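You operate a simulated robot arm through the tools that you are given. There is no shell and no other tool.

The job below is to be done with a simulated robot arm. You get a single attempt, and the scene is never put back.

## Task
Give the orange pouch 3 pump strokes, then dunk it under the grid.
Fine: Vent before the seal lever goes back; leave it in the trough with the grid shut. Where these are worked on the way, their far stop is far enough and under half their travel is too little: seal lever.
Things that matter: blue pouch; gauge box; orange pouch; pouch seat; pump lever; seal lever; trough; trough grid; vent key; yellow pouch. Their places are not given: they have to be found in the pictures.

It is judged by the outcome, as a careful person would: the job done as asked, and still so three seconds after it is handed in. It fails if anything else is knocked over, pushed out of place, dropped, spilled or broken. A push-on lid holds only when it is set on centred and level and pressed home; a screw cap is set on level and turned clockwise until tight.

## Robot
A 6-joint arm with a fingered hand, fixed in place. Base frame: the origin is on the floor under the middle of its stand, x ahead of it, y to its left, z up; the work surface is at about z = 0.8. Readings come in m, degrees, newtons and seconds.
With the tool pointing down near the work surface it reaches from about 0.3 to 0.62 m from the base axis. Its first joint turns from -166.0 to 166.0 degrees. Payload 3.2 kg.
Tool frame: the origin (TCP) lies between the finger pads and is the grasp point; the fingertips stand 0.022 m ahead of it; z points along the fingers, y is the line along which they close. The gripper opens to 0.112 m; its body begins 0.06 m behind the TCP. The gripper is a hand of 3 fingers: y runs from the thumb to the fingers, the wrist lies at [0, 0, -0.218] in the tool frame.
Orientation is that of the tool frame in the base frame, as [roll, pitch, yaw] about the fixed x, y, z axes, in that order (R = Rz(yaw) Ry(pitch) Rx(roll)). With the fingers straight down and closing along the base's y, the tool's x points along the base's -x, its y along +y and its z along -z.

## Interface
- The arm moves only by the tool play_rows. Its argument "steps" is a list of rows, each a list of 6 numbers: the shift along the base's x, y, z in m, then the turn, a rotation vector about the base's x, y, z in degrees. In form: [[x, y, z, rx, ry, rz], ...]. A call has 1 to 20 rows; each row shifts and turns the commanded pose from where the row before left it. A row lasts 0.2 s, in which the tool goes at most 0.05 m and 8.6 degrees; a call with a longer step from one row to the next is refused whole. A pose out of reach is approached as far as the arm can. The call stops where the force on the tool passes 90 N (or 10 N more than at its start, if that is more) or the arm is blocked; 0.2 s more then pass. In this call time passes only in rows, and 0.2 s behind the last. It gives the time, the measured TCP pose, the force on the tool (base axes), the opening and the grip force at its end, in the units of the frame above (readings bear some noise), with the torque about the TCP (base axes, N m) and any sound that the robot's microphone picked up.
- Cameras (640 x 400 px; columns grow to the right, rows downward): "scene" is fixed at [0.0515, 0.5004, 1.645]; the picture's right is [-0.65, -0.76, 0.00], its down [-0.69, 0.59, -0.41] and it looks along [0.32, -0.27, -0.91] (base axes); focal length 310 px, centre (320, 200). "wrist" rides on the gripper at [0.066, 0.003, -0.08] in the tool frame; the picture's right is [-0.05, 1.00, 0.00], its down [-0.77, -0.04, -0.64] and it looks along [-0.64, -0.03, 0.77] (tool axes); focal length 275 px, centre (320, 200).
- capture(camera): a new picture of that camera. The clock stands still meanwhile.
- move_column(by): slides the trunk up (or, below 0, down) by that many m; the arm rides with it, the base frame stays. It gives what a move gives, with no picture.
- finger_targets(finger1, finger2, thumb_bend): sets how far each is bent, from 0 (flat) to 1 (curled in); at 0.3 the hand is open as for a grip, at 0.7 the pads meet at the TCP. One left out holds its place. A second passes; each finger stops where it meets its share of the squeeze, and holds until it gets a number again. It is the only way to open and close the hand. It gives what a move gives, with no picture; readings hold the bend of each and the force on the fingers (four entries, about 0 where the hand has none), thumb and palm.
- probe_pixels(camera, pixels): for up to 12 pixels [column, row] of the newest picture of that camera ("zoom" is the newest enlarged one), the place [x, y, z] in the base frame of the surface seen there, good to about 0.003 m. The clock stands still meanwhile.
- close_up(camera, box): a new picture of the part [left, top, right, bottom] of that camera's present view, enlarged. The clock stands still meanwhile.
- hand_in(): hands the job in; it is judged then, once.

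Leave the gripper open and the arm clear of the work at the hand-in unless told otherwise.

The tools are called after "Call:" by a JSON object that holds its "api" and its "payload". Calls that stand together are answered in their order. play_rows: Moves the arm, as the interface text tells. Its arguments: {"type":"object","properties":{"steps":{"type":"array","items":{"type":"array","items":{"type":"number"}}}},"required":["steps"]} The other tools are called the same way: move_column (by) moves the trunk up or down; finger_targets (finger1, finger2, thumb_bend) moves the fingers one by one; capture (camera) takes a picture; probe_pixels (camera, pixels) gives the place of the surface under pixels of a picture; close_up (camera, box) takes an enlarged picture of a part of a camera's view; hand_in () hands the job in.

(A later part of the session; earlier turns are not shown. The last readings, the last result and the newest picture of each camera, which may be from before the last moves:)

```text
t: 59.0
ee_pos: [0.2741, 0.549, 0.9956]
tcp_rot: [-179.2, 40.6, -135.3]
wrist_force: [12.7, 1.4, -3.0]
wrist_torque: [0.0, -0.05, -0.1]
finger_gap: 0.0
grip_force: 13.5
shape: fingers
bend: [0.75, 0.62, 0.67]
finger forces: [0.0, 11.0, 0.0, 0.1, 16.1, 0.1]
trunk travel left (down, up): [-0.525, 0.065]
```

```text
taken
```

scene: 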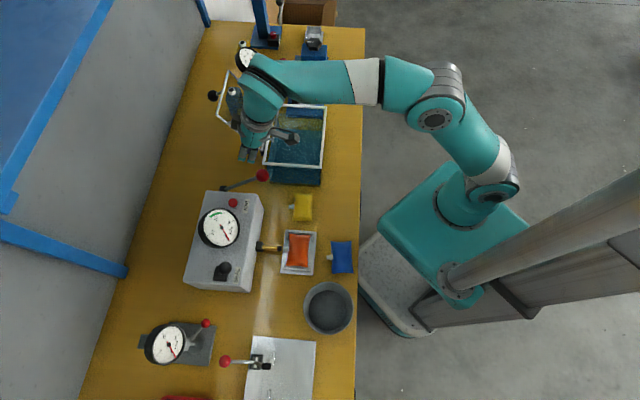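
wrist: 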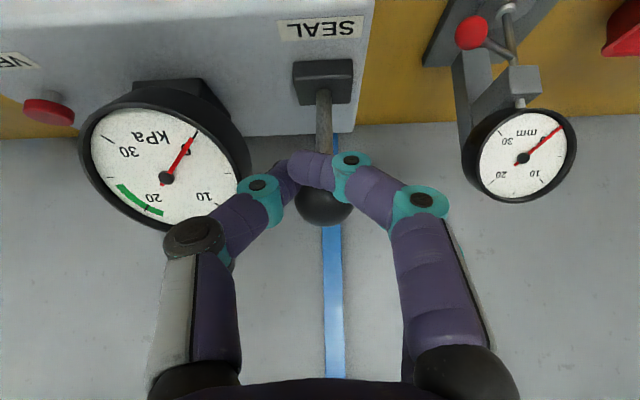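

The lever resisted with ~10–13 N and did not move, while it moved freely with 2–4 N before, so it is at its far stop. I'll let go and back off. Then I'll slide the pouch the last few mm toward the coupling so the spout meets it.

Call:
{"api": "finger_targets", "payload": {"finger1": 0.5, "finger2": 0.5, "thumb_bend": 0.5}}

Call:
{"api": "play_rows", "payload": {"steps": [[-0.0092, -0.0092, 0.0152, 0, 0, 0], [-0.0092, -0.0092, 0.0152, 0, 0, 0], [-0.0092, -0.0092, 0.0152, 0, 0, 0], [-0.0092, -0.0092, 0.0152, 0, 0, 0]]}}

Call:
{"api": "capture", "payload": {"camera": "wrist"}}

```text
t: 60.0
ee_pos: [0.2708, 0.549, 0.9972]
tcp_rot: [-179.1, 40.8, -135.1]
wrist_force: [0.6, 0.4, 0.5]
wrist_torque: [0.02, 0.05, 0.01]
finger_gap: 0.0544
grip_force: 0.1
shape: fingers
bend: [0.5, 0.5, 0.5]
finger forces: [0.1, 0.0, 0.0, 0.0, 0.1, 0.0]
trunk travel left (down, up): [-0.525, 0.065]
```

```text
t: 61.0
ee_pos: [0.2351, 0.5111, 1.0584]
tcp_rot: [-179.1, 40.8, -135.1]
wrist_force: [-0.6, 0.3, -0.2]
wrist_torque: [0.02, -0.03, -0.02]
finger_gap: 0.0543
grip_force: 0.1
shape: fingers
bend: [0.5, 0.5, 0.5]
finger forces: [0.0, 0.0, 0.0, 0.1, 0.0, 0.0]
trunk travel left (down, up): [-0.525, 0.065]
```

```text
taken
```

wrist: 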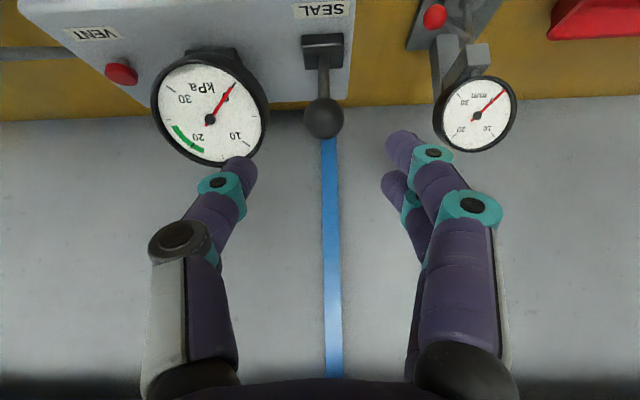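

I'll return above the pouch, bringing the tool back to vertical on the way, with the hand opened.

Call:
{"api": "finger_targets", "payload": {"finger1": 0.3, "finger2": 0.3, "thumb_bend": 0.3}}

Call:
{"api": "play_rows", "payload": {"steps": [[0.0039, -0.0188, -0.012, -4.797, 4.797, 0], [0.0039, -0.0188, -0.012, -4.797, 4.797, 0], [0.0039, -0.0188, -0.012, -4.797, 4.797, 0], [0.0039, -0.0188, -0.012, -4.797, 4.797, 0], [0.0039, -0.0188, -0.012, -4.797, 4.797, 0], [0.0038, -0.0187, -0.012, -4.797, 4.797, 0], [0, 0, 0, 0, 0, 0]]}}

Call:
{"api": "capture", "payload": {"camera": "wrist"}}

```text
t: 62.0
ee_pos: [0.2359, 0.5096, 1.0592]
tcp_rot: [-179.0, 40.7, -135.2]
wrist_force: [0.6, -0.4, 0.3]
wrist_torque: [0.02, 0.03, 0.01]
finger_gap: 0.1111
grip_force: 0.0
shape: fingers
bend: [0.3, 0.3, 0.3]
finger forces: [0.0, 0.0, 0.0, 0.0, 0.1, 0.1]
trunk travel left (down, up): [-0.525, 0.065]
```

```text
t: 63.6
ee_pos: [0.2587, 0.3967, 0.9868]
tcp_rot: [-179.0, -0.1, -135.0]
wrist_force: [0.0, 1.2, 0.0]
wrist_torque: [0.02, -0.02, -0.01]
finger_gap: 0.1111
grip_force: 0.0
shape: fingers
bend: [0.3, 0.3, 0.3]
finger forces: [0.1, 0.0, 0.0, 0.0, 0.1, 0.0]
trunk travel left (down, up): [-0.525, 0.065]
```

```text
taken
```

wrist: 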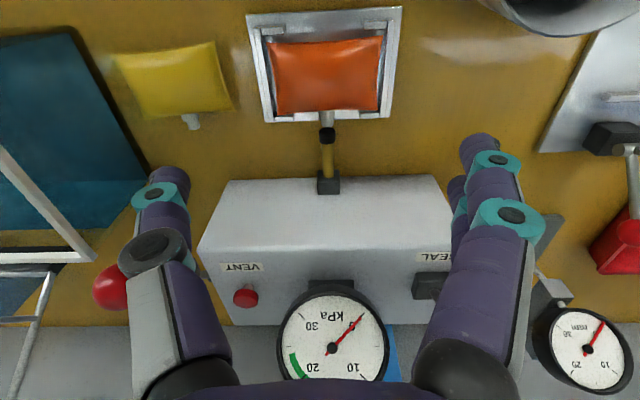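

The coupling tip and spout are visible at (326, 118–140). I'll zoom in on the gap, and afterwards correct a 1° roll error.

Call:
{"api": "close_up", "payload": {"camera": "wrist", "box": [276, 80, 376, 200]}}

Call:
{"api": "play_rows", "payload": {"steps": [[0, 0, 0, 0.65, 0.65, 0], [0, 0, 0, 0, 0, 0]]}}

```text
3.33 times, centred on (326, 140) of wrist
```

zoom: 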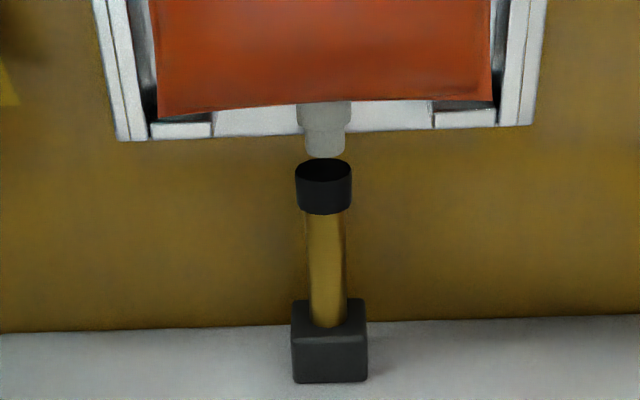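

```text
t: 64.2
ee_pos: [0.2589, 0.3977, 0.9853]
tcp_rot: [-179.9, 0.0, -135.1]
wrist_force: [-0.7, -0.1, -0.6]
wrist_torque: [0.02, 0.0, 0.0]
finger_gap: 0.1112
grip_force: 0.0
shape: fingers
bend: [0.3, 0.3, 0.3]
finger forces: [0.0, 0.0, 0.0, 0.1, 0.0, 0.0]
trunk travel left (down, up): [-0.525, 0.065]
```

The coupling's cup is laterally in line with the spout but about 4 mm short of it. I'll go down, grip the pouch as before, and slide it gently toward the coupling until contact is felt.

Call:
{"api": "play_rows", "payload": {"steps": [[0, 0, -0.04, 0, 0, 0], [0, 0, -0.04, 0, 0, 0], [0, 0, -0.035, 0, 0, 0], [0, 0, -0.012, 0, 0, 0], [0, 0, -0.0075, 0, 0, 0], [0, 0, 0, 0, 0, 0]]}}

Call:
{"api": "finger_targets", "payload": {"finger1": 0.43, "finger2": 0.43, "thumb_bend": 0.43}}

Call:
{"api": "capture", "payload": {"camera": "wrist"}}

```text
t: 65.6
ee_pos: [0.2582, 0.3984, 0.8509]
tcp_rot: [-179.8, 0.0, -135.1]
wrist_force: [0.0, 0.6, -0.4]
wrist_torque: [0.01, 0.03, 0.01]
finger_gap: 0.1109
grip_force: 0.1
shape: fingers
bend: [0.3, 0.3, 0.3]
finger forces: [0.1, 0.0, 0.0, 0.0, 0.0, 0.0]
trunk travel left (down, up): [-0.525, 0.065]
```

```text
t: 66.6
ee_pos: [0.2586, 0.3974, 0.8512]
tcp_rot: [-180.0, 0.0, -135.1]
wrist_force: [-0.1, -0.1, -0.4]
wrist_torque: [0.0, -0.01, -0.01]
finger_gap: 0.0868
grip_force: 5.6
shape: fingers
bend: [0.39, 0.39, 0.41]
finger forces: [2.6, 2.6, 0.0, 0.0, 5.3, 0.1]
trunk travel left (down, up): [-0.525, 0.065]
```

```text
taken
```

wrist: 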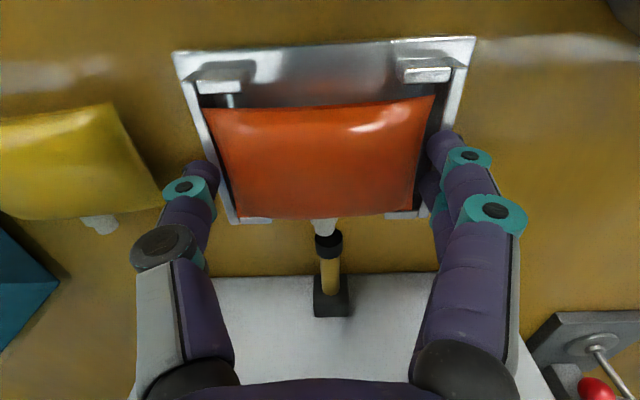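

Light grip of 5.6 N. I'll slide it toward the coupling 2 mm at a time.

Call:
{"api": "play_rows", "payload": {"steps": [[0.0014, 0.0014, 0, 0, 0, 0], [0.0014, 0.0014, 0, 0, 0, 0], [0, 0, 0, 0, 0, 0]]}}

Call:
{"api": "close_up", "payload": {"camera": "wrist", "box": [260, 190, 390, 330]}}

```text
t: 67.4
ee_pos: [0.26, 0.4001, 0.8513]
tcp_rot: [-179.9, 0.0, -135.2]
wrist_force: [-1.6, -1.9, 0.4]
wrist_torque: [-0.02, 0.02, -0.05]
finger_gap: 0.087
grip_force: 4.7
shape: fingers
bend: [0.39, 0.39, 0.41]
finger forces: [2.7, 2.5, 0.0, 0.0, 5.2, 0.1]
trunk travel left (down, up): [-0.525, 0.065]
```

```text
2.86 times, centred on (325, 260) of wrist
```

zoom: 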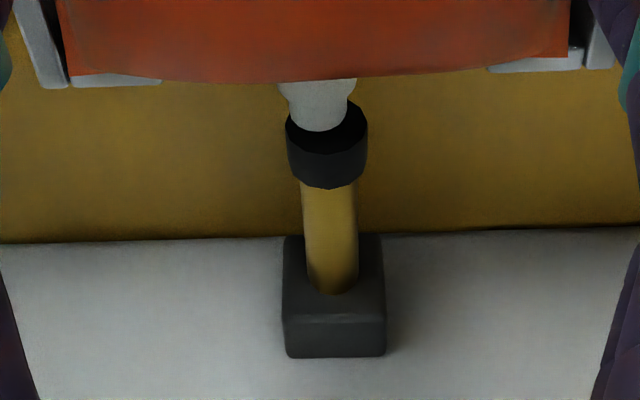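

The spout now reaches the coupling's ring, with ~2.5 N resistance. I'll push 2 mm more to see whether it's solid contact.

Call:
{"api": "play_rows", "payload": {"steps": [[0.0014, 0.0014, 0, 0, 0, 0], [0, 0, 0, 0, 0, 0]]}}

Call:
{"api": "close_up", "payload": {"camera": "wrist", "box": [260, 190, 390, 330]}}

```text
t: 68.0
ee_pos: [0.2615, 0.4009, 0.8503]
tcp_rot: [-180.0, 0.0, -135.2]
wrist_force: [-4.4, -4.7, 2.2]
wrist_torque: [0.01, 0.13, 0.0]
finger_gap: 0.0871
grip_force: 5.3
shape: fingers
bend: [0.39, 0.39, 0.41]
finger forces: [2.7, 2.5, 0.0, 0.1, 5.0, 0.0]
trunk travel left (down, up): [-0.525, 0.065]
```

```text
2.86 times, centred on (325, 260) of wrist
```

zoom: 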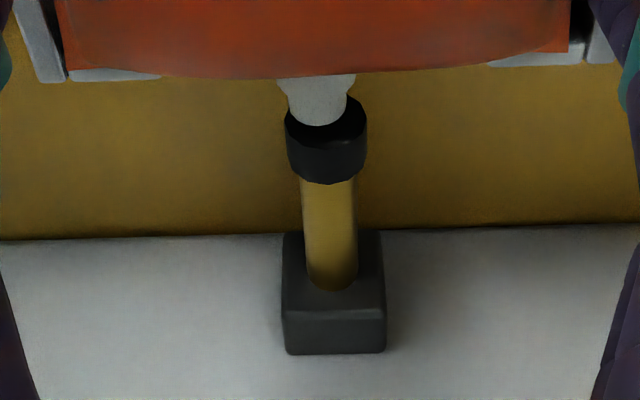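

Solid contact now (6.4 N): the spout is against the coupling. I'll release and rise to check.

Call:
{"api": "finger_targets", "payload": {"finger1": 0.36, "finger2": 0.36, "thumb_bend": 0.36}}

Call:
{"api": "finger_targets", "payload": {"finger1": 0.3, "finger2": 0.3, "thumb_bend": 0.3}}

Call:
{"api": "play_rows", "payload": {"steps": [[0, 0, 0.01, 0, 0, 0], [0, 0, 0.02, 0, 0, 0], [0, 0, 0.04, 0, 0, 0], [0, 0, 0.04, 0, 0, 0], [0, 0, 0.04, 0, 0, 0], [0, 0, 0, 0, 0, 0]]}}

Call:
{"api": "close_up", "payload": {"camera": "wrist", "box": [240, 10, 400, 200]}}

Call:
{"api": "close_up", "payload": {"camera": "wrist", "box": [276, 80, 376, 200]}}

```text
t: 69.0
ee_pos: [0.2639, 0.4009, 0.8497]
tcp_rot: [-179.9, -0.1, -135.2]
wrist_force: [-0.3, 1.0, 0.0]
wrist_torque: [0.02, 0.01, 0.02]
finger_gap: 0.0944
grip_force: 0.1
shape: fingers
bend: [0.36, 0.36, 0.36]
finger forces: [0.0, 0.0, 0.0, 0.1, 0.0, 0.0]
trunk travel left (down, up): [-0.525, 0.065]
```

```text
t: 70.0
ee_pos: [0.2633, 0.4023, 0.8504]
tcp_rot: [-179.9, 0.0, -135.1]
wrist_force: [0.2, 1.2, 0.1]
wrist_torque: [0.01, 0.0, 0.0]
finger_gap: 0.1109
grip_force: 0.2
shape: fingers
bend: [0.3, 0.3, 0.3]
finger forces: [0.0, 0.0, 0.0, 0.0, 0.1, 0.0]
trunk travel left (down, up): [-0.525, 0.065]
```

```text
t: 71.4
ee_pos: [0.2619, 0.4017, 0.9987]
tcp_rot: [-179.9, 0.0, -135.0]
wrist_force: [0.1, 0.2, 0.0]
wrist_torque: [-0.02, 0.04, 0.0]
finger_gap: 0.1111
grip_force: 0.2
shape: fingers
bend: [0.3, 0.3, 0.3]
finger forces: [0.0, 0.1, 0.1, 0.1, 0.0, 0.0]
trunk travel left (down, up): [-0.525, 0.065]
```

```text
2.11 times, centred on (320, 105) of wrist
```

zoom: 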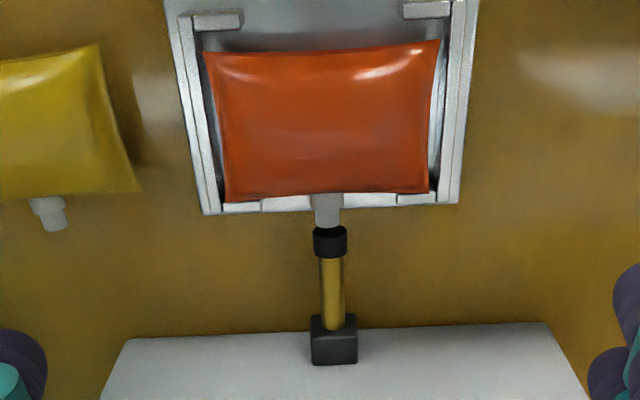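

```text
3.33 times, centred on (326, 140) of wrist
```

zoom: 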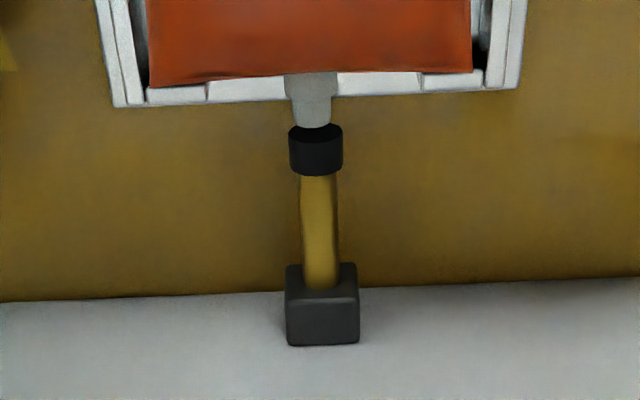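

The spout now butts against the coupling. Next is the pump lever. I'll close the hand and turn it −90° about vertical so its width won't catch the gauge box or the trough rim, staying in place while turning.

Call:
{"api": "finger_targets", "payload": {"finger1": 0.7, "finger2": 0.7, "thumb_bend": 0.7}}

Call:
{"api": "play_rows", "payload": {"steps": [[0, 0, 0.003, 0, 0, -7.5], [0, 0, 0.003, 0, 0, -7.5], [0, 0, 0.003, 0, 0, -7.5], [0, 0, 0.003, 0, 0, -7.5], [0, 0, 0.003, 0, 0, -7.5], [0, 0, 0.003, 0, 0, -7.5], [0, 0, 0.003, 0, 0, -7.5], [0, 0, 0.003, 0, 0, -7.5], [0, 0, 0.003, 0, 0, -7.5], [0, 0, 0.003, 0, 0, -7.5], [0, 0, 0.003, 0, 0, -7.5], [0, 0, 0.003, 0, 0, -7.5], [0, 0, 0, 0, 0, 0]]}}

Call:
{"api": "capture", "payload": {"camera": "scene"}}

```text
t: 72.4
ee_pos: [0.2635, 0.4015, 0.9988]
tcp_rot: [-180.0, -0.1, -135.2]
wrist_force: [-0.4, 0.3, 1.0]
wrist_torque: [0.01, 0.01, -0.03]
finger_gap: 0.003
grip_force: 0.0
shape: fingers
bend: [0.7, 0.7, 0.7]
finger forces: [0.0, 0.0, 0.0, 0.0, 0.0, 0.0]
trunk travel left (down, up): [-0.525, 0.065]
```

```text
t: 75.2
ee_pos: [0.2627, 0.4027, 1.0368]
tcp_rot: [-179.8, 0.0, 134.9]
wrist_force: [0.3, -0.1, 0.5]
wrist_torque: [-0.03, -0.02, 0.02]
finger_gap: 0.0028
grip_force: 0.1
shape: fingers
bend: [0.7, 0.7, 0.7]
finger forces: [0.1, 0.1, 0.0, 0.0, 0.1, 0.0]
trunk travel left (down, up): [-0.525, 0.065]
```

```text
taken
```

scene: 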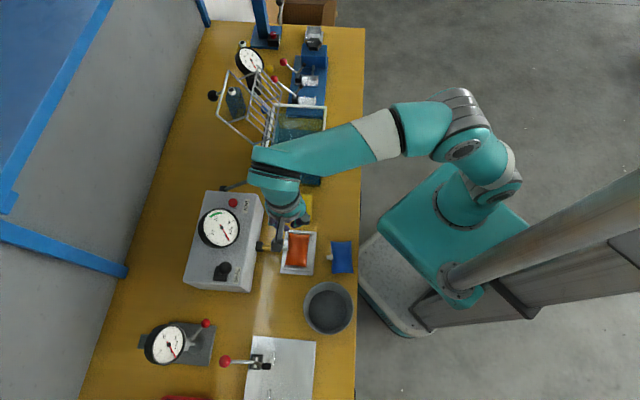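

Turned. Now I'll tilt 20° outward and move above the pump lever just behind its red knob.

Call:
{"api": "play_rows", "payload": {"steps": [[0.0303, -0.00515, -0.001, 2.357, -2.357, 0], [0.0303, -0.00515, -0.001, 2.357, -2.357, 0], [0.0303, -0.00515, -0.001, 2.357, -2.357, 0], [0.0303, -0.00515, -0.001, 2.357, -2.357, 0], [0.0302, -0.00515, -0.001, 2.357, -2.357, 0], [0.0302, -0.00515, -0.001, 2.357, -2.357, 0], [0, 0, 0, 0, 0, 0]]}}

Call:
{"api": "capture", "payload": {"camera": "wrist"}}

Call:
{"api": "close_up", "payload": {"camera": "scene", "box": [190, 110, 330, 230]}}

```text
t: 76.8
ee_pos: [0.4427, 0.3704, 1.0317]
tcp_rot: [160.0, -0.1, 134.9]
wrist_force: [0.5, -0.5, -0.4]
wrist_torque: [0.0, -0.02, -0.03]
finger_gap: 0.0028
grip_force: 0.1
shape: fingers
bend: [0.7, 0.7, 0.7]
finger forces: [0.0, 0.0, 0.0, 0.0, 0.0, 0.0]
trunk travel left (down, up): [-0.525, 0.065]
```

```text
taken
```

wrist: 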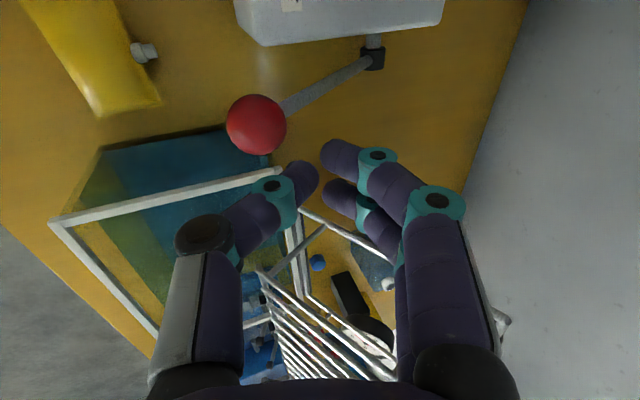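

```text
3.33 times, centred on (260, 170) of scene
```

zoom: 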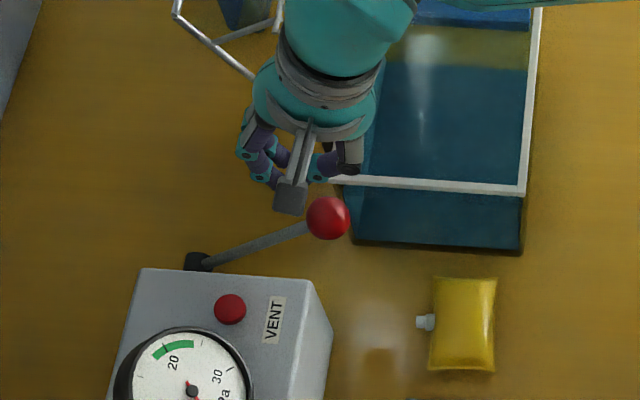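

The red knob is at (257, 125) in the wrist view, which puts it about where expected (a≈0.567, b≈−0.047, z≈0.96). I'll centre sideways and lower until just above the shaft behind the knob.

Call:
{"api": "play_rows", "payload": {"steps": [[-0.0042, 0.0042, -0.015, 0, 0, 0], [0, 0, -0.02, 0, 0, 0], [0, 0, -0.01, 0, 0, 0], [0, 0, 0, 0, 0, 0]]}}

Call:
{"api": "capture", "payload": {"camera": "wrist"}}

Call:
{"api": "close_up", "payload": {"camera": "scene", "box": [190, 110, 330, 230]}}

```text
t: 77.8
ee_pos: [0.4386, 0.3744, 0.984]
tcp_rot: [159.9, -0.1, 134.9]
wrist_force: [0.2, -0.9, 1.7]
wrist_torque: [-0.01, 0.03, 0.02]
finger_gap: 0.0015
grip_force: 0.7
shape: fingers
bend: [0.7, 0.7, 0.71]
finger forces: [0.1, 0.0, 0.0, 0.0, 1.4, 0.0]
trunk travel left (down, up): [-0.525, 0.065]
```

```text
taken
```

wrist: 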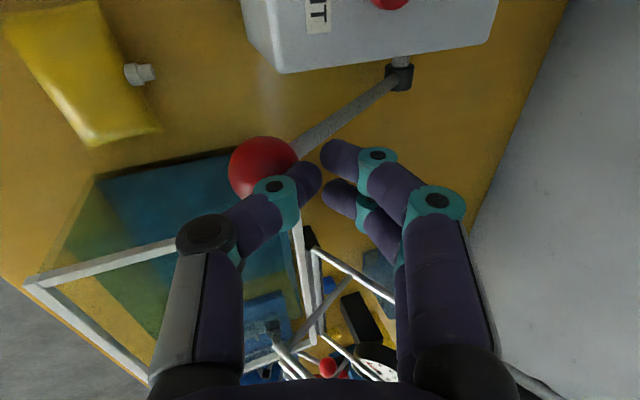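

```text
3.33 times, centred on (260, 170) of scene
```

zoom: 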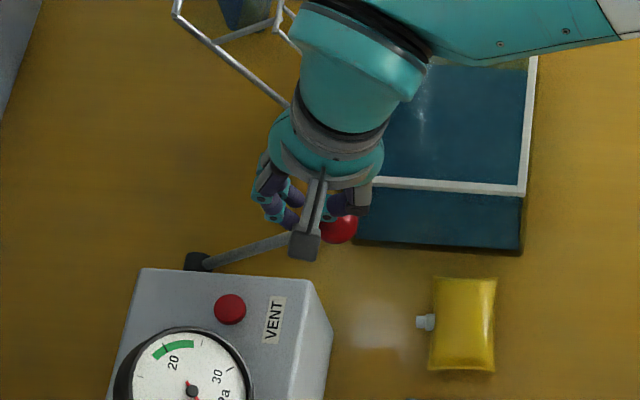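

The thumb already rests on the knob and has pushed it down a few degrees with only 1.7 N. I'll follow its arc down in small steps and watch force and gauge.

Call:
{"api": "play_rows", "payload": {"steps": [[-0.0038, -0.0038, -0.0094, 0, 0, 0], [-0.0038, -0.0038, -0.0094, 0, 0, 0], [-0.0029, -0.0029, -0.01, 0, 0, 0], [-0.0029, -0.0029, -0.01, 0, 0, 0]]}}

Call:
{"api": "capture", "payload": {"camera": "wrist"}}

Call:
{"api": "close_up", "payload": {"camera": "scene", "box": [190, 130, 330, 250]}}

```text
t: 78.8
ee_pos: [0.4261, 0.3633, 0.9461]
tcp_rot: [160.0, -0.1, 134.9]
wrist_force: [0.7, 0.5, 2.5]
wrist_torque: [0.02, -0.01, 0.02]
finger_gap: 0.0004
grip_force: 1.0
shape: fingers
bend: [0.7, 0.7, 0.71]
finger forces: [0.1, 0.0, 0.1, 0.0, 2.4, 0.1]
trunk travel left (down, up): [-0.525, 0.065]
```

```text
taken
```

wrist: 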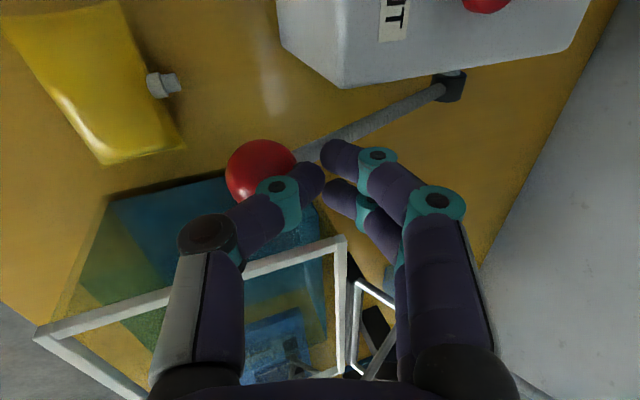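

```text
3.33 times, centred on (260, 190) of scene
```

zoom: 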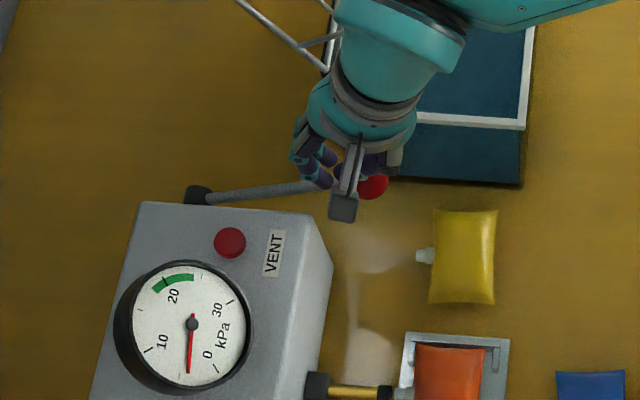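

The gauge needle has risen to about 3 kPa, so the pouch is sealed and the pump works. I'll continue down to the end of the stroke.

Call:
{"api": "play_rows", "payload": {"steps": [[-0.0018, -0.0018, -0.0105, 0, 0, 0], [-0.0018, -0.0018, -0.0105, 0, 0, 0]]}}

Call:
{"api": "close_up", "payload": {"camera": "scene", "box": [190, 130, 330, 250]}}

```text
t: 79.4
ee_pos: [0.4215, 0.3593, 0.9254]
tcp_rot: [160.0, -0.1, 134.8]
wrist_force: [-0.1, 0.8, 3.6]
wrist_torque: [-0.01, 0.03, -0.01]
finger_gap: 0.0004
grip_force: 1.5
shape: fingers
bend: [0.7, 0.7, 0.71]
finger forces: [0.0, 0.0, 0.0, 0.0, 3.2, 0.1]
trunk travel left (down, up): [-0.525, 0.065]
```

```text
3.33 times, centred on (260, 190) of scene
```

zoom: 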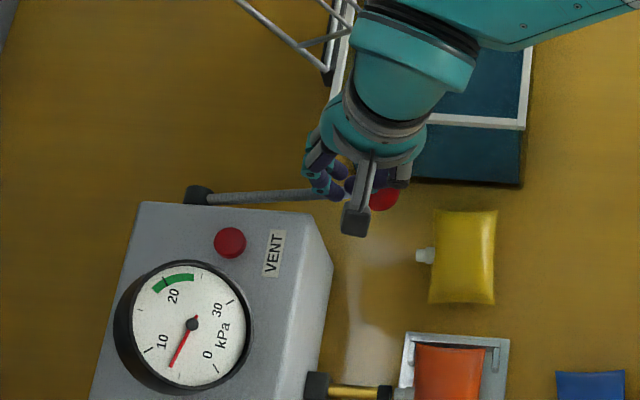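

Needle at about 6 kPa and force at 3.6 N, still moving. I'll continue in smaller steps.

Call:
{"api": "play_rows", "payload": {"steps": [[-0.0008, -0.0008, -0.008, 0, 0, 0], [-0.0005, -0.0005, -0.008, 0, 0, 0]]}}

Call:
{"api": "close_up", "payload": {"camera": "scene", "box": [190, 130, 330, 250]}}

```text
t: 80.0
ee_pos: [0.4214, 0.357, 0.9101]
tcp_rot: [159.9, -0.2, 134.9]
wrist_force: [1.1, 1.4, 4.8]
wrist_torque: [0.0, 0.03, -0.02]
finger_gap: 0.0001
grip_force: 2.3
shape: fingers
bend: [0.7, 0.7, 0.72]
finger forces: [0.1, 0.1, 0.1, 0.0, 5.2, 0.0]
trunk travel left (down, up): [-0.525, 0.065]
```

```text
3.33 times, centred on (260, 190) of scene
```

zoom: 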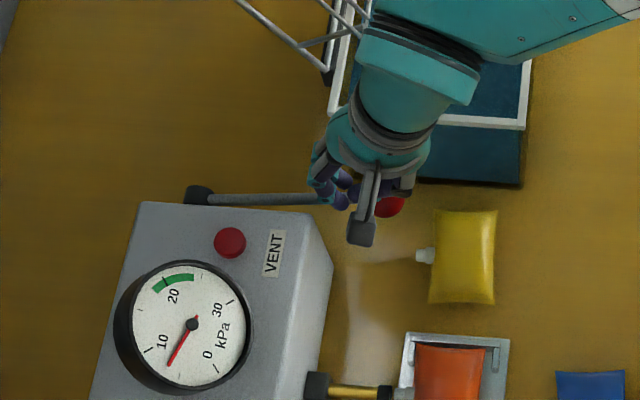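

Needle about 7 kPa. I'll push a little more to find the lower stop.

Call:
{"api": "play_rows", "payload": {"steps": [[0, 0, -0.005, 0, 0, 0], [0, 0, -0.005, 0, 0, 0]]}}

Call:
{"api": "close_up", "payload": {"camera": "scene", "box": [190, 130, 330, 250]}}

Call:
{"api": "capture", "payload": {"camera": "wrist"}}

```text
t: 80.6
ee_pos: [0.42, 0.3573, 0.9031]
tcp_rot: [159.7, -0.2, 134.9]
wrist_force: [-3.6, 4.1, 29.4]
wrist_torque: [-0.32, 0.24, -0.09]
finger_gap: 0.0
grip_force: 13.5
shape: fingers
bend: [0.69, 0.69, 0.79]
finger forces: [0.1, 0.1, 0.1, 0.0, 27.3, 0.0]
trunk travel left (down, up): [-0.525, 0.065]
```

```text
3.33 times, centred on (260, 190) of scene
```

zoom: 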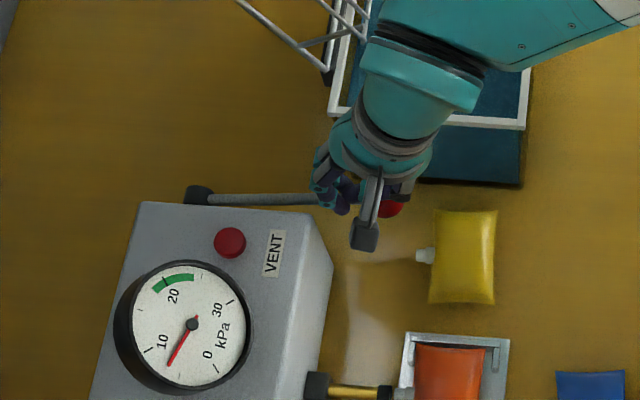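

```text
taken
```

wrist: 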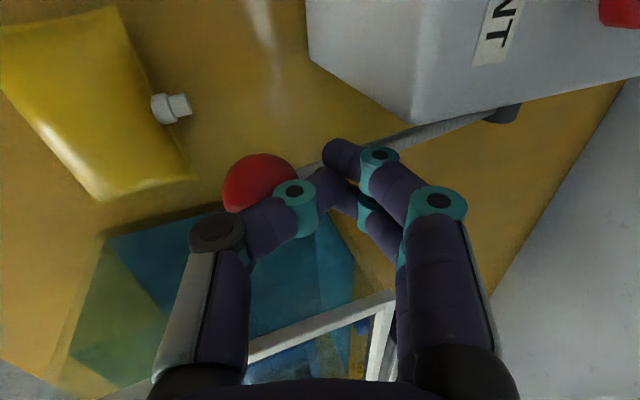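

That is the lower stop (29 N), so stroke one is complete at about 7 kPa. I'll let the lever rise back by retracing the path and see whether it springs up.

Call:
{"api": "play_rows", "payload": {"steps": [[0, 0, 0.01, 0, 0, 0], [0.0013, 0.0013, 0.016, 0, 0, 0], [0.0036, 0.0036, 0.021, 0, 0, 0], [0.0058, 0.0058, 0.02, 0, 0, 0], [0.0076, 0.0076, 0.0188, 0, 0, 0], [0, 0, 0.015, 0, 0, 0], [0, 0, 0, 0, 0, 0], [0, 0, 0, 0, 0, 0]]}}

Call:
{"api": "capture", "payload": {"camera": "wrist"}}

Call:
{"api": "close_up", "payload": {"camera": "scene", "box": [190, 130, 330, 250]}}

```text
t: 82.4
ee_pos: [0.4403, 0.3761, 1.002]
tcp_rot: [160.1, -0.1, 134.9]
wrist_force: [-0.1, -0.6, -0.2]
wrist_torque: [-0.01, 0.0, 0.04]
finger_gap: 0.0022
grip_force: 0.0
shape: fingers
bend: [0.7, 0.7, 0.7]
finger forces: [0.1, 0.0, 0.0, 0.1, 0.1, 0.0]
trunk travel left (down, up): [-0.525, 0.065]
```

```text
taken
```

wrist: 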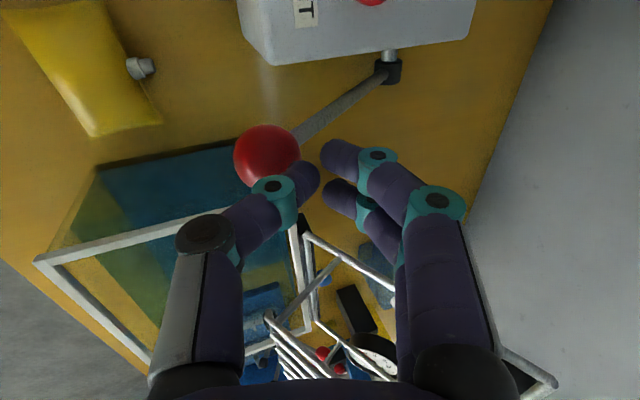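

```text
3.33 times, centred on (260, 190) of scene
```

zoom: 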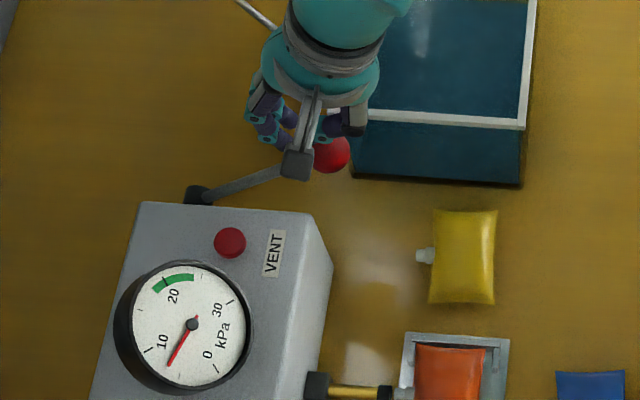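

The lever springs back by itself and the gauge holds about 7 kPa. Now stroke two: down along the same path to the stop.

Call:
{"api": "play_rows", "payload": {"steps": [[0, 0, -0.015, 0, 0, 0], [-0.0038, -0.0038, -0.0094, 0, 0, 0], [-0.0038, -0.0038, -0.0094, 0, 0, 0], [-0.0029, -0.0029, -0.01, 0, 0, 0], [-0.0029, -0.0029, -0.01, 0, 0, 0], [-0.0018, -0.0018, -0.0105, 0, 0, 0], [-0.0018, -0.0018, -0.0105, 0, 0, 0], [-0.0008, -0.0008, -0.008, 0, 0, 0], [-0.0005, -0.0005, -0.008, 0, 0, 0], [0, 0, -0.008, 0, 0, 0]]}}

Call:
{"api": "close_up", "payload": {"camera": "scene", "box": [190, 130, 330, 250]}}

```text
t: 84.6
ee_pos: [0.4214, 0.357, 0.9052]
tcp_rot: [159.7, -0.1, 134.9]
wrist_force: [-2.2, 0.8, 23.3]
wrist_torque: [-0.24, 0.24, 0.02]
finger_gap: 0.0
grip_force: 10.9
shape: fingers
bend: [0.7, 0.7, 0.77]
finger forces: [0.0, 0.0, 0.1, 0.1, 21.8, 0.1]
trunk travel left (down, up): [-0.525, 0.065]
```

```text
3.33 times, centred on (260, 190) of scene
```

zoom: 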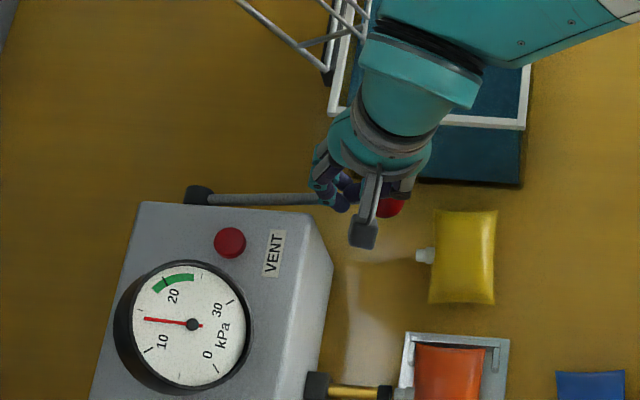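

Stroke two done: the gauge reads about 14 kPa. I'll let the lever come all the way back up.

Call:
{"api": "play_rows", "payload": {"steps": [[0, 0, 0.008, 0, 0, 0], [0.0013, 0.0013, 0.016, 0, 0, 0], [0.0036, 0.0036, 0.021, 0, 0, 0], [0.0058, 0.0058, 0.02, 0, 0, 0], [0.0076, 0.0076, 0.0188, 0, 0, 0], [0, 0, 0.015, 0, 0, 0], [0, 0, 0.01, 0, 0, 0], [0, 0, 0, 0, 0, 0]]}}

Call:
{"api": "close_up", "payload": {"camera": "scene", "box": [190, 130, 330, 250]}}

Call:
{"api": "capture", "payload": {"camera": "wrist"}}

```text
t: 86.4
ee_pos: [0.4383, 0.376, 1.0108]
tcp_rot: [160.1, -0.1, 134.9]
wrist_force: [0.2, -0.4, -0.5]
wrist_torque: [0.02, -0.01, -0.01]
finger_gap: 0.0022
grip_force: 0.1
shape: fingers
bend: [0.7, 0.7, 0.7]
finger forces: [0.0, 0.1, 0.1, 0.0, 0.1, 0.0]
trunk travel left (down, up): [-0.525, 0.065]
```

```text
3.33 times, centred on (260, 190) of scene
```

zoom: 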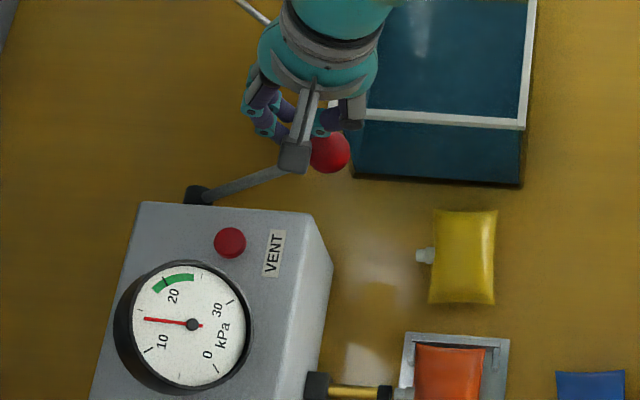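

```text
taken
```

wrist: 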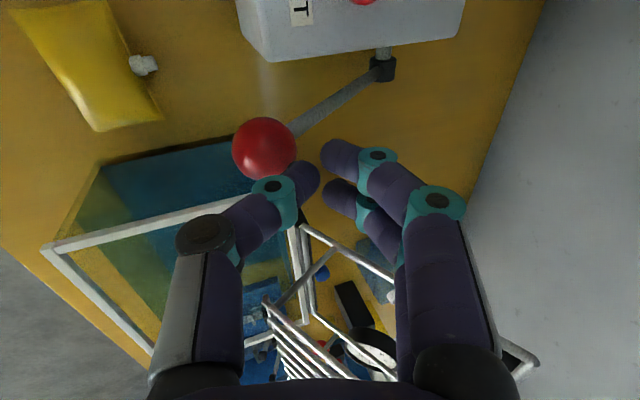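

The lever is back at the top and the gauge holds about 14 kPa. Now stroke three, the same way.

Call:
{"api": "play_rows", "payload": {"steps": [[0, 0, -0.01, 0, 0, 0], [0, 0, -0.015, 0, 0, 0], [-0.0038, -0.0038, -0.0094, 0, 0, 0], [-0.0038, -0.0038, -0.0094, 0, 0, 0], [-0.0029, -0.0029, -0.01, 0, 0, 0], [-0.0029, -0.0029, -0.01, 0, 0, 0], [-0.0018, -0.0018, -0.0105, 0, 0, 0], [-0.0018, -0.0018, -0.0105, 0, 0, 0], [-0.0008, -0.0008, -0.008, 0, 0, 0], [-0.0005, -0.0005, -0.008, 0, 0, 0], [0, 0, -0.008, 0, 0, 0]]}}

Call:
{"api": "close_up", "payload": {"camera": "scene", "box": [190, 130, 330, 250]}}

```text
t: 88.8
ee_pos: [0.42, 0.3586, 0.9046]
tcp_rot: [159.7, 0.0, 134.9]
wrist_force: [-1.9, 1.9, 23.6]
wrist_torque: [-0.26, 0.22, -0.02]
finger_gap: 0.0
grip_force: 11.3
shape: fingers
bend: [0.69, 0.69, 0.77]
finger forces: [0.1, 0.1, 0.1, 0.0, 22.1, 0.1]
trunk travel left (down, up): [-0.525, 0.065]
```

```text
3.33 times, centred on (260, 190) of scene
```

zoom: 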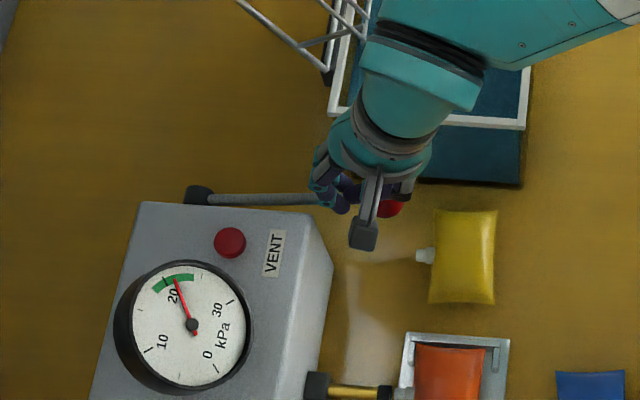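

Stroke three done; the needle is at about 21 kPa in the green. I'll let the lever rise and go clear of it.

Call:
{"api": "play_rows", "payload": {"steps": [[0, 0, 0.008, 0, 0, 0], [0.0013, 0.0013, 0.016, 0, 0, 0], [0.0036, 0.0036, 0.021, 0, 0, 0], [0.0058, 0.0058, 0.02, 0, 0, 0], [0.0076, 0.0076, 0.0188, 0, 0, 0], [0, 0, 0.015, 0, 0, 0], [0, 0, 0.02, 0, 0, 0], [0, 0, 0.015, 0, 0, 0], [0, 0, 0, 0, 0, 0]]}}

Call:
{"api": "capture", "payload": {"camera": "scene"}}

Call:
{"api": "close_up", "payload": {"camera": "scene", "box": [190, 150, 330, 270]}}

Call:
{"api": "capture", "payload": {"camera": "wrist"}}

```text
t: 90.8
ee_pos: [0.4393, 0.3751, 1.0346]
tcp_rot: [160.0, -0.1, 134.9]
wrist_force: [0.2, 0.1, 0.1]
wrist_torque: [0.02, 0.03, 0.03]
finger_gap: 0.0024
grip_force: 0.0
shape: fingers
bend: [0.7, 0.7, 0.7]
finger forces: [0.1, 0.0, 0.0, 0.0, 0.0, 0.0]
trunk travel left (down, up): [-0.525, 0.065]
```

```text
taken
```

scene: 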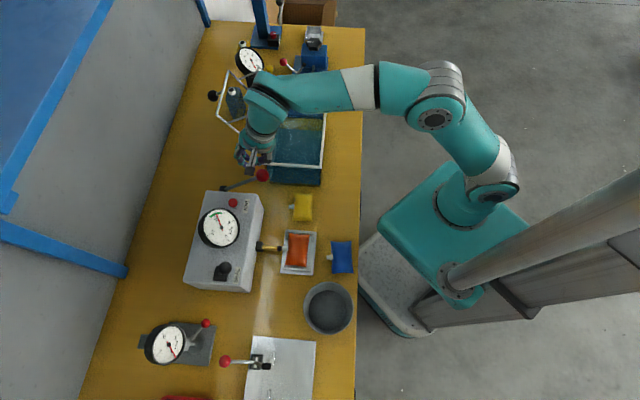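

```text
3.33 times, centred on (260, 210) of scene
```

zoom: 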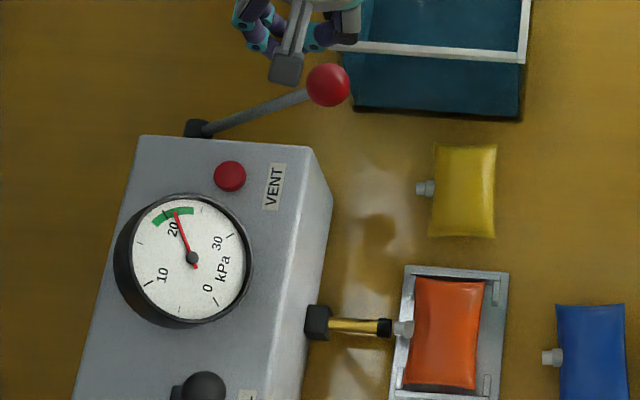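

```text
taken
```

wrist: 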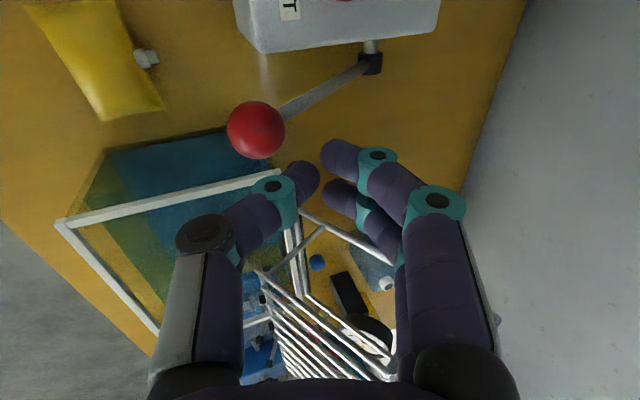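

The gauge holds at about 21 kPa and the pump lever is back up. Next I'll vent. I'll move the closed fingertips over the red VENT button and re-measure it.

Call:
{"api": "play_rows", "payload": {"steps": [[-0.0044, 0.0247, 0, 0, 0, 0], [-0.0044, 0.0247, 0, 0, 0, 0], [-0.0044, 0.0246, 0, 0, 0, 0], [0, 0, -0.015, 0, 0, 0], [0, 0, 0, 0, 0, 0]]}}

Call:
{"api": "capture", "payload": {"camera": "wrist"}}

Call:
{"api": "close_up", "payload": {"camera": "scene", "box": [190, 150, 330, 270]}}

```text
t: 92.0
ee_pos: [0.4246, 0.4489, 1.0189]
tcp_rot: [160.1, -0.1, 135.0]
wrist_force: [0.3, -0.3, -0.1]
wrist_torque: [0.01, 0.0, 0.02]
finger_gap: 0.0026
grip_force: 0.1
shape: fingers
bend: [0.7, 0.7, 0.7]
finger forces: [0.0, 0.0, 0.0, 0.1, 0.0, 0.1]
trunk travel left (down, up): [-0.525, 0.065]
```

```text
taken
```

wrist: 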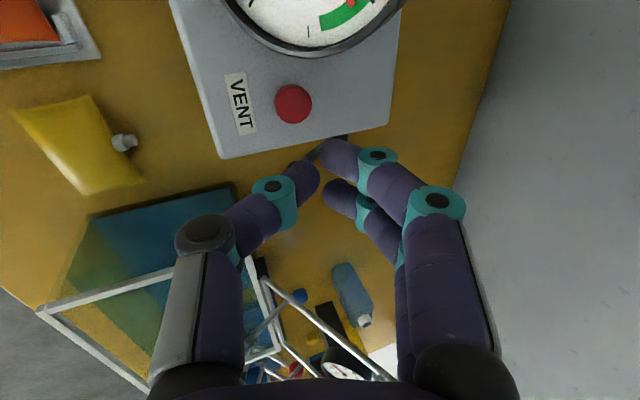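

```text
3.33 times, centred on (260, 210) of scene
```

zoom: 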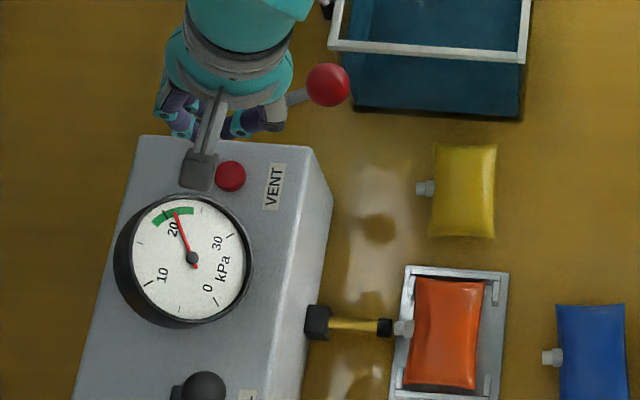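

The button is at (293, 104) in the wrist view. I'll probe its surface around the centre.

Call:
{"api": "probe_pixels", "payload": {"camera": "wrist", "pixels": [[293, 104], [285, 104], [301, 104], [293, 96], [293, 112], [279, 103], [307, 105], [320, 90], [270, 130], [345, 110]]}}

Call:
{"api": "probe_pixels", "payload": {"camera": "zoom", "pixels": [[230, 176], [222, 176], [238, 176], [230, 168], [230, 184], [275, 187], [250, 176]]}}

```text
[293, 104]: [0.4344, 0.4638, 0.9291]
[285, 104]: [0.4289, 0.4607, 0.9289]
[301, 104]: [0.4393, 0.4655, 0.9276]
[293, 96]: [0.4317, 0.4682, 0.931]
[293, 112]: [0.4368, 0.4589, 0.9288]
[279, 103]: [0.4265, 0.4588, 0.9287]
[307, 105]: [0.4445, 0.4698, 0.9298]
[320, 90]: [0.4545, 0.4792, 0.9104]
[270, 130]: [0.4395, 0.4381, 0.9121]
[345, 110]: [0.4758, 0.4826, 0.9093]
```

```text
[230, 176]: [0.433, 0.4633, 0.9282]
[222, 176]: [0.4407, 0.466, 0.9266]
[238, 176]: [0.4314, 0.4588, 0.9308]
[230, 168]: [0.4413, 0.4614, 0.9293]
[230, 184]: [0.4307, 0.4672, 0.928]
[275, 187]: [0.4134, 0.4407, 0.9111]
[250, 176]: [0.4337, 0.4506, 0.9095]
```

The button's centre is at (0.4345, 0.464) with its top at z=0.929. I'll lower to just above it, then press in small steps.

Call:
{"api": "play_rows", "payload": {"steps": [[0.0026, 0.0012, -0.02, 0, 0, 0], [0, 0, -0.02, 0, 0, 0], [0, 0, -0.012, 0, 0, 0], [0, 0, 0, 0, 0, 0]]}}

Call:
{"api": "capture", "payload": {"camera": "wrist"}}

Call:
{"api": "close_up", "payload": {"camera": "scene", "box": [190, 150, 330, 270]}}

```text
t: 93.0
ee_pos: [0.4301, 0.4496, 0.9679]
tcp_rot: [160.0, -0.2, 134.8]
wrist_force: [-0.1, 0.0, -0.6]
wrist_torque: [-0.03, 0.03, -0.01]
finger_gap: 0.0022
grip_force: 0.1
shape: fingers
bend: [0.7, 0.7, 0.7]
finger forces: [0.0, 0.0, 0.1, 0.0, 0.0, 0.0]
trunk travel left (down, up): [-0.525, 0.065]
```

```text
taken
```

wrist: 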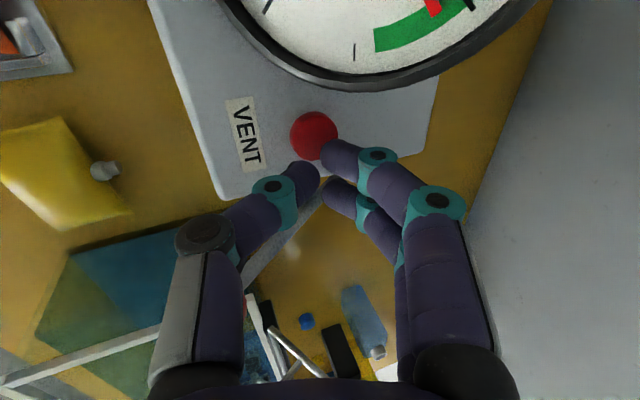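

```text
3.33 times, centred on (260, 210) of scene
```

zoom: 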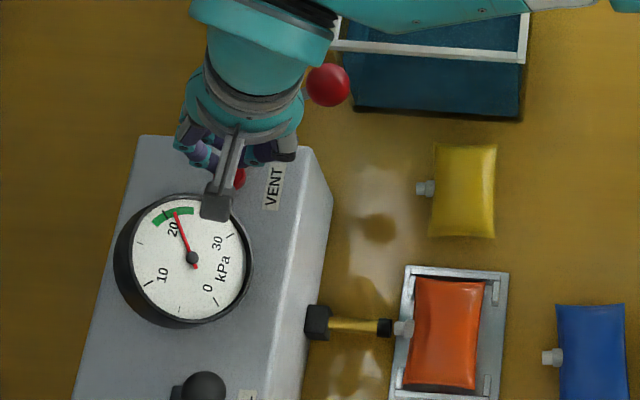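

Finger 1's tip is lined up with the button. I'll press down slowly.

Call:
{"api": "play_rows", "payload": {"steps": [[0, 0, -0.004, 0, 0, 0], [0, 0, -0.004, 0, 0, 0], [0, 0, -0.003, 0, 0, 0]]}}

```text
t: 93.8
ee_pos: [0.4295, 0.4519, 0.9569]
tcp_rot: [160.0, -0.1, 134.9]
wrist_force: [0.0, 0.4, -0.8]
wrist_torque: [0.0, -0.02, 0.01]
finger_gap: 0.0022
grip_force: 0.1
shape: fingers
bend: [0.7, 0.7, 0.7]
finger forces: [0.1, 0.0, 0.0, 0.1, 0.1, 0.0]
trunk travel left (down, up): [-0.525, 0.065]
```

No contact yet at TCP z≈0.957. I'll continue in 2–3 mm steps.

Call:
{"api": "play_rows", "payload": {"steps": [[0, 0, -0.003, 0, 0, 0], [0, 0, -0.002, 0, 0, 0]]}}

Call:
{"api": "capture", "payload": {"camera": "wrist"}}

```text
t: 94.4
ee_pos: [0.4293, 0.4506, 0.9525]
tcp_rot: [160.2, -0.2, 134.9]
wrist_force: [0.6, -0.2, 0.2]
wrist_torque: [-0.04, 0.0, 0.01]
finger_gap: 0.0023
grip_force: 0.1
shape: fingers
bend: [0.7, 0.7, 0.7]
finger forces: [0.1, 0.0, 0.1, 0.1, 0.0, 0.0]
trunk travel left (down, up): [-0.525, 0.065]
```

```text
taken
```

wrist: 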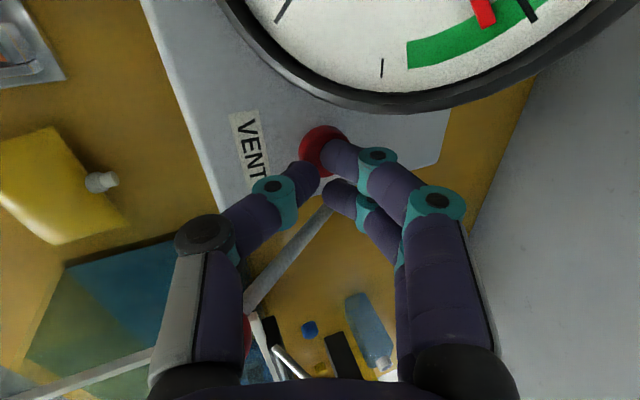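

Finger 1 is right over the button (322, 148). Continuing down.

Call:
{"api": "play_rows", "payload": {"steps": [[0, 0, -0.002, 0, 0, 0], [0, 0, -0.002, 0, 0, 0]]}}

```text
t: 95.0
ee_pos: [0.4297, 0.4516, 0.9496]
tcp_rot: [160.0, -0.1, 134.9]
wrist_force: [-0.2, -0.4, 0.8]
wrist_torque: [-0.02, 0.0, 0.0]
finger_gap: 0.0025
grip_force: 0.4
shape: fingers
bend: [0.7, 0.7, 0.7]
finger forces: [0.1, 0.0, 0.0, 0.1, 0.6, 0.1]
trunk travel left (down, up): [-0.525, 0.065]
```

First light contact (0.8 N). I'll press further.

Call:
{"api": "play_rows", "payload": {"steps": [[0, 0, -0.002, 0, 0, 0], [0, 0, -0.002, 0, 0, 0]]}}

Call:
{"api": "close_up", "payload": {"camera": "scene", "box": [190, 150, 330, 270]}}

```text
t: 95.6
ee_pos: [0.4278, 0.4514, 0.9445]
tcp_rot: [160.0, 0.0, 135.0]
wrist_force: [0.8, 0.0, 2.2]
wrist_torque: [0.0, -0.01, 0.02]
finger_gap: 0.0019
grip_force: 0.4
shape: fingers
bend: [0.7, 0.7, 0.71]
finger forces: [0.0, 0.1, 0.0, 0.1, 1.3, 0.0]
trunk travel left (down, up): [-0.525, 0.065]
```

```text
3.33 times, centred on (260, 210) of scene
```

zoom: 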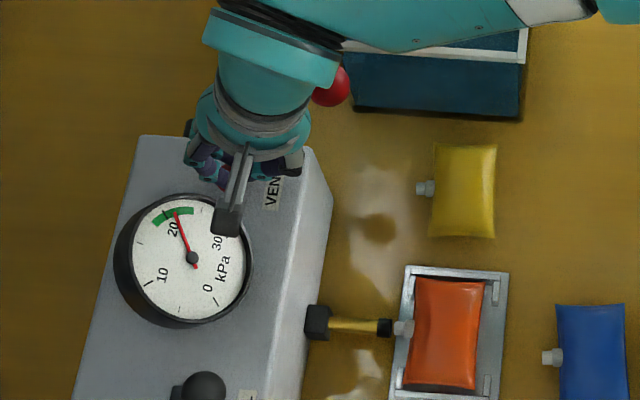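

The thumb carries 1.3 N; the gauge is unchanged so far. I'll press a bit deeper.

Call:
{"api": "play_rows", "payload": {"steps": [[0, 0, -0.002, 0, 0, 0], [0, 0, -0.002, 0, 0, 0]]}}

Call:
{"api": "close_up", "payload": {"camera": "scene", "box": [190, 150, 330, 270]}}

Call:
{"api": "capture", "payload": {"camera": "wrist"}}

```text
t: 96.2
ee_pos: [0.4284, 0.4494, 0.9413]
tcp_rot: [160.0, -0.1, 134.9]
wrist_force: [-2.3, 0.1, 2.3]
wrist_torque: [-0.01, 0.03, 0.02]
finger_gap: 0.0019
grip_force: 1.3
shape: fingers
bend: [0.7, 0.7, 0.71]
finger forces: [0.0, 0.0, 0.0, 0.0, 3.0, 0.0]
trunk travel left (down, up): [-0.525, 0.065]
heard: click
```

```text
3.33 times, centred on (260, 210) of scene
```

zoom: 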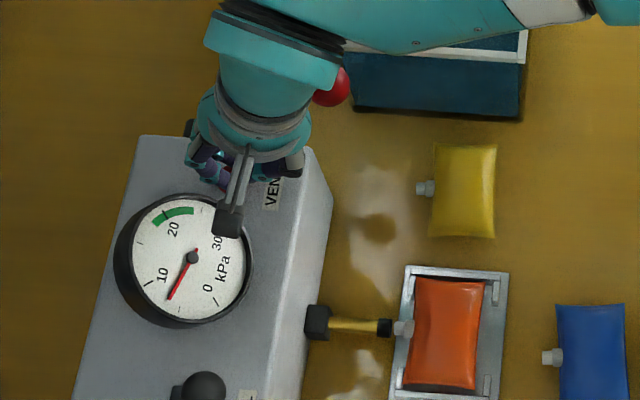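

```text
taken
```

wrist: 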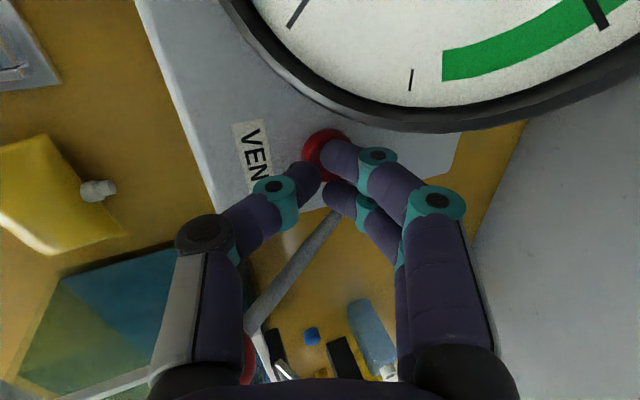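

A click was heard and the gauge is falling (about 7 kPa). I'll hold the button down until it reaches zero.

Call:
{"api": "play_rows", "payload": {"steps": [[0, 0, 0, 0, 0, 0], [0, 0, 0, 0, 0, 0], [0, 0, 0, 0, 0, 0], [0, 0, 0, 0, 0, 0], [0, 0, 0, 0, 0, 0], [0, 0, 0, 0, 0, 0], [0, 0, 0, 0, 0, 0], [0, 0, 0, 0, 0, 0]]}}

Call:
{"api": "close_up", "payload": {"camera": "scene", "box": [190, 150, 330, 270]}}

```text
t: 98.0
ee_pos: [0.4301, 0.4505, 0.9421]
tcp_rot: [159.9, -0.1, 134.9]
wrist_force: [-2.4, -0.3, 3.5]
wrist_torque: [-0.01, 0.02, -0.02]
finger_gap: 0.002
grip_force: 2.0
shape: fingers
bend: [0.7, 0.7, 0.71]
finger forces: [0.0, 0.0, 0.0, 0.1, 2.9, 0.1]
trunk travel left (down, up): [-0.525, 0.065]
```

```text
3.33 times, centred on (260, 210) of scene
```

zoom: 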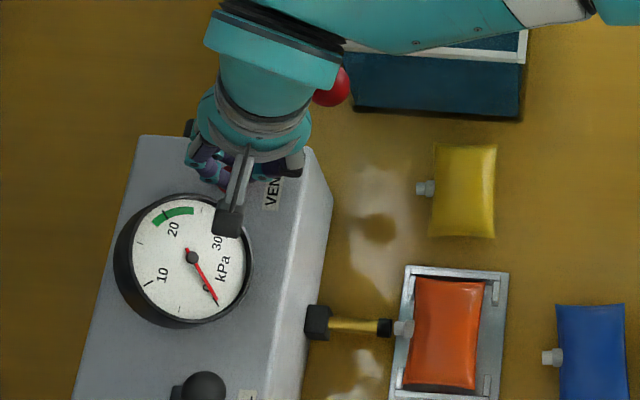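

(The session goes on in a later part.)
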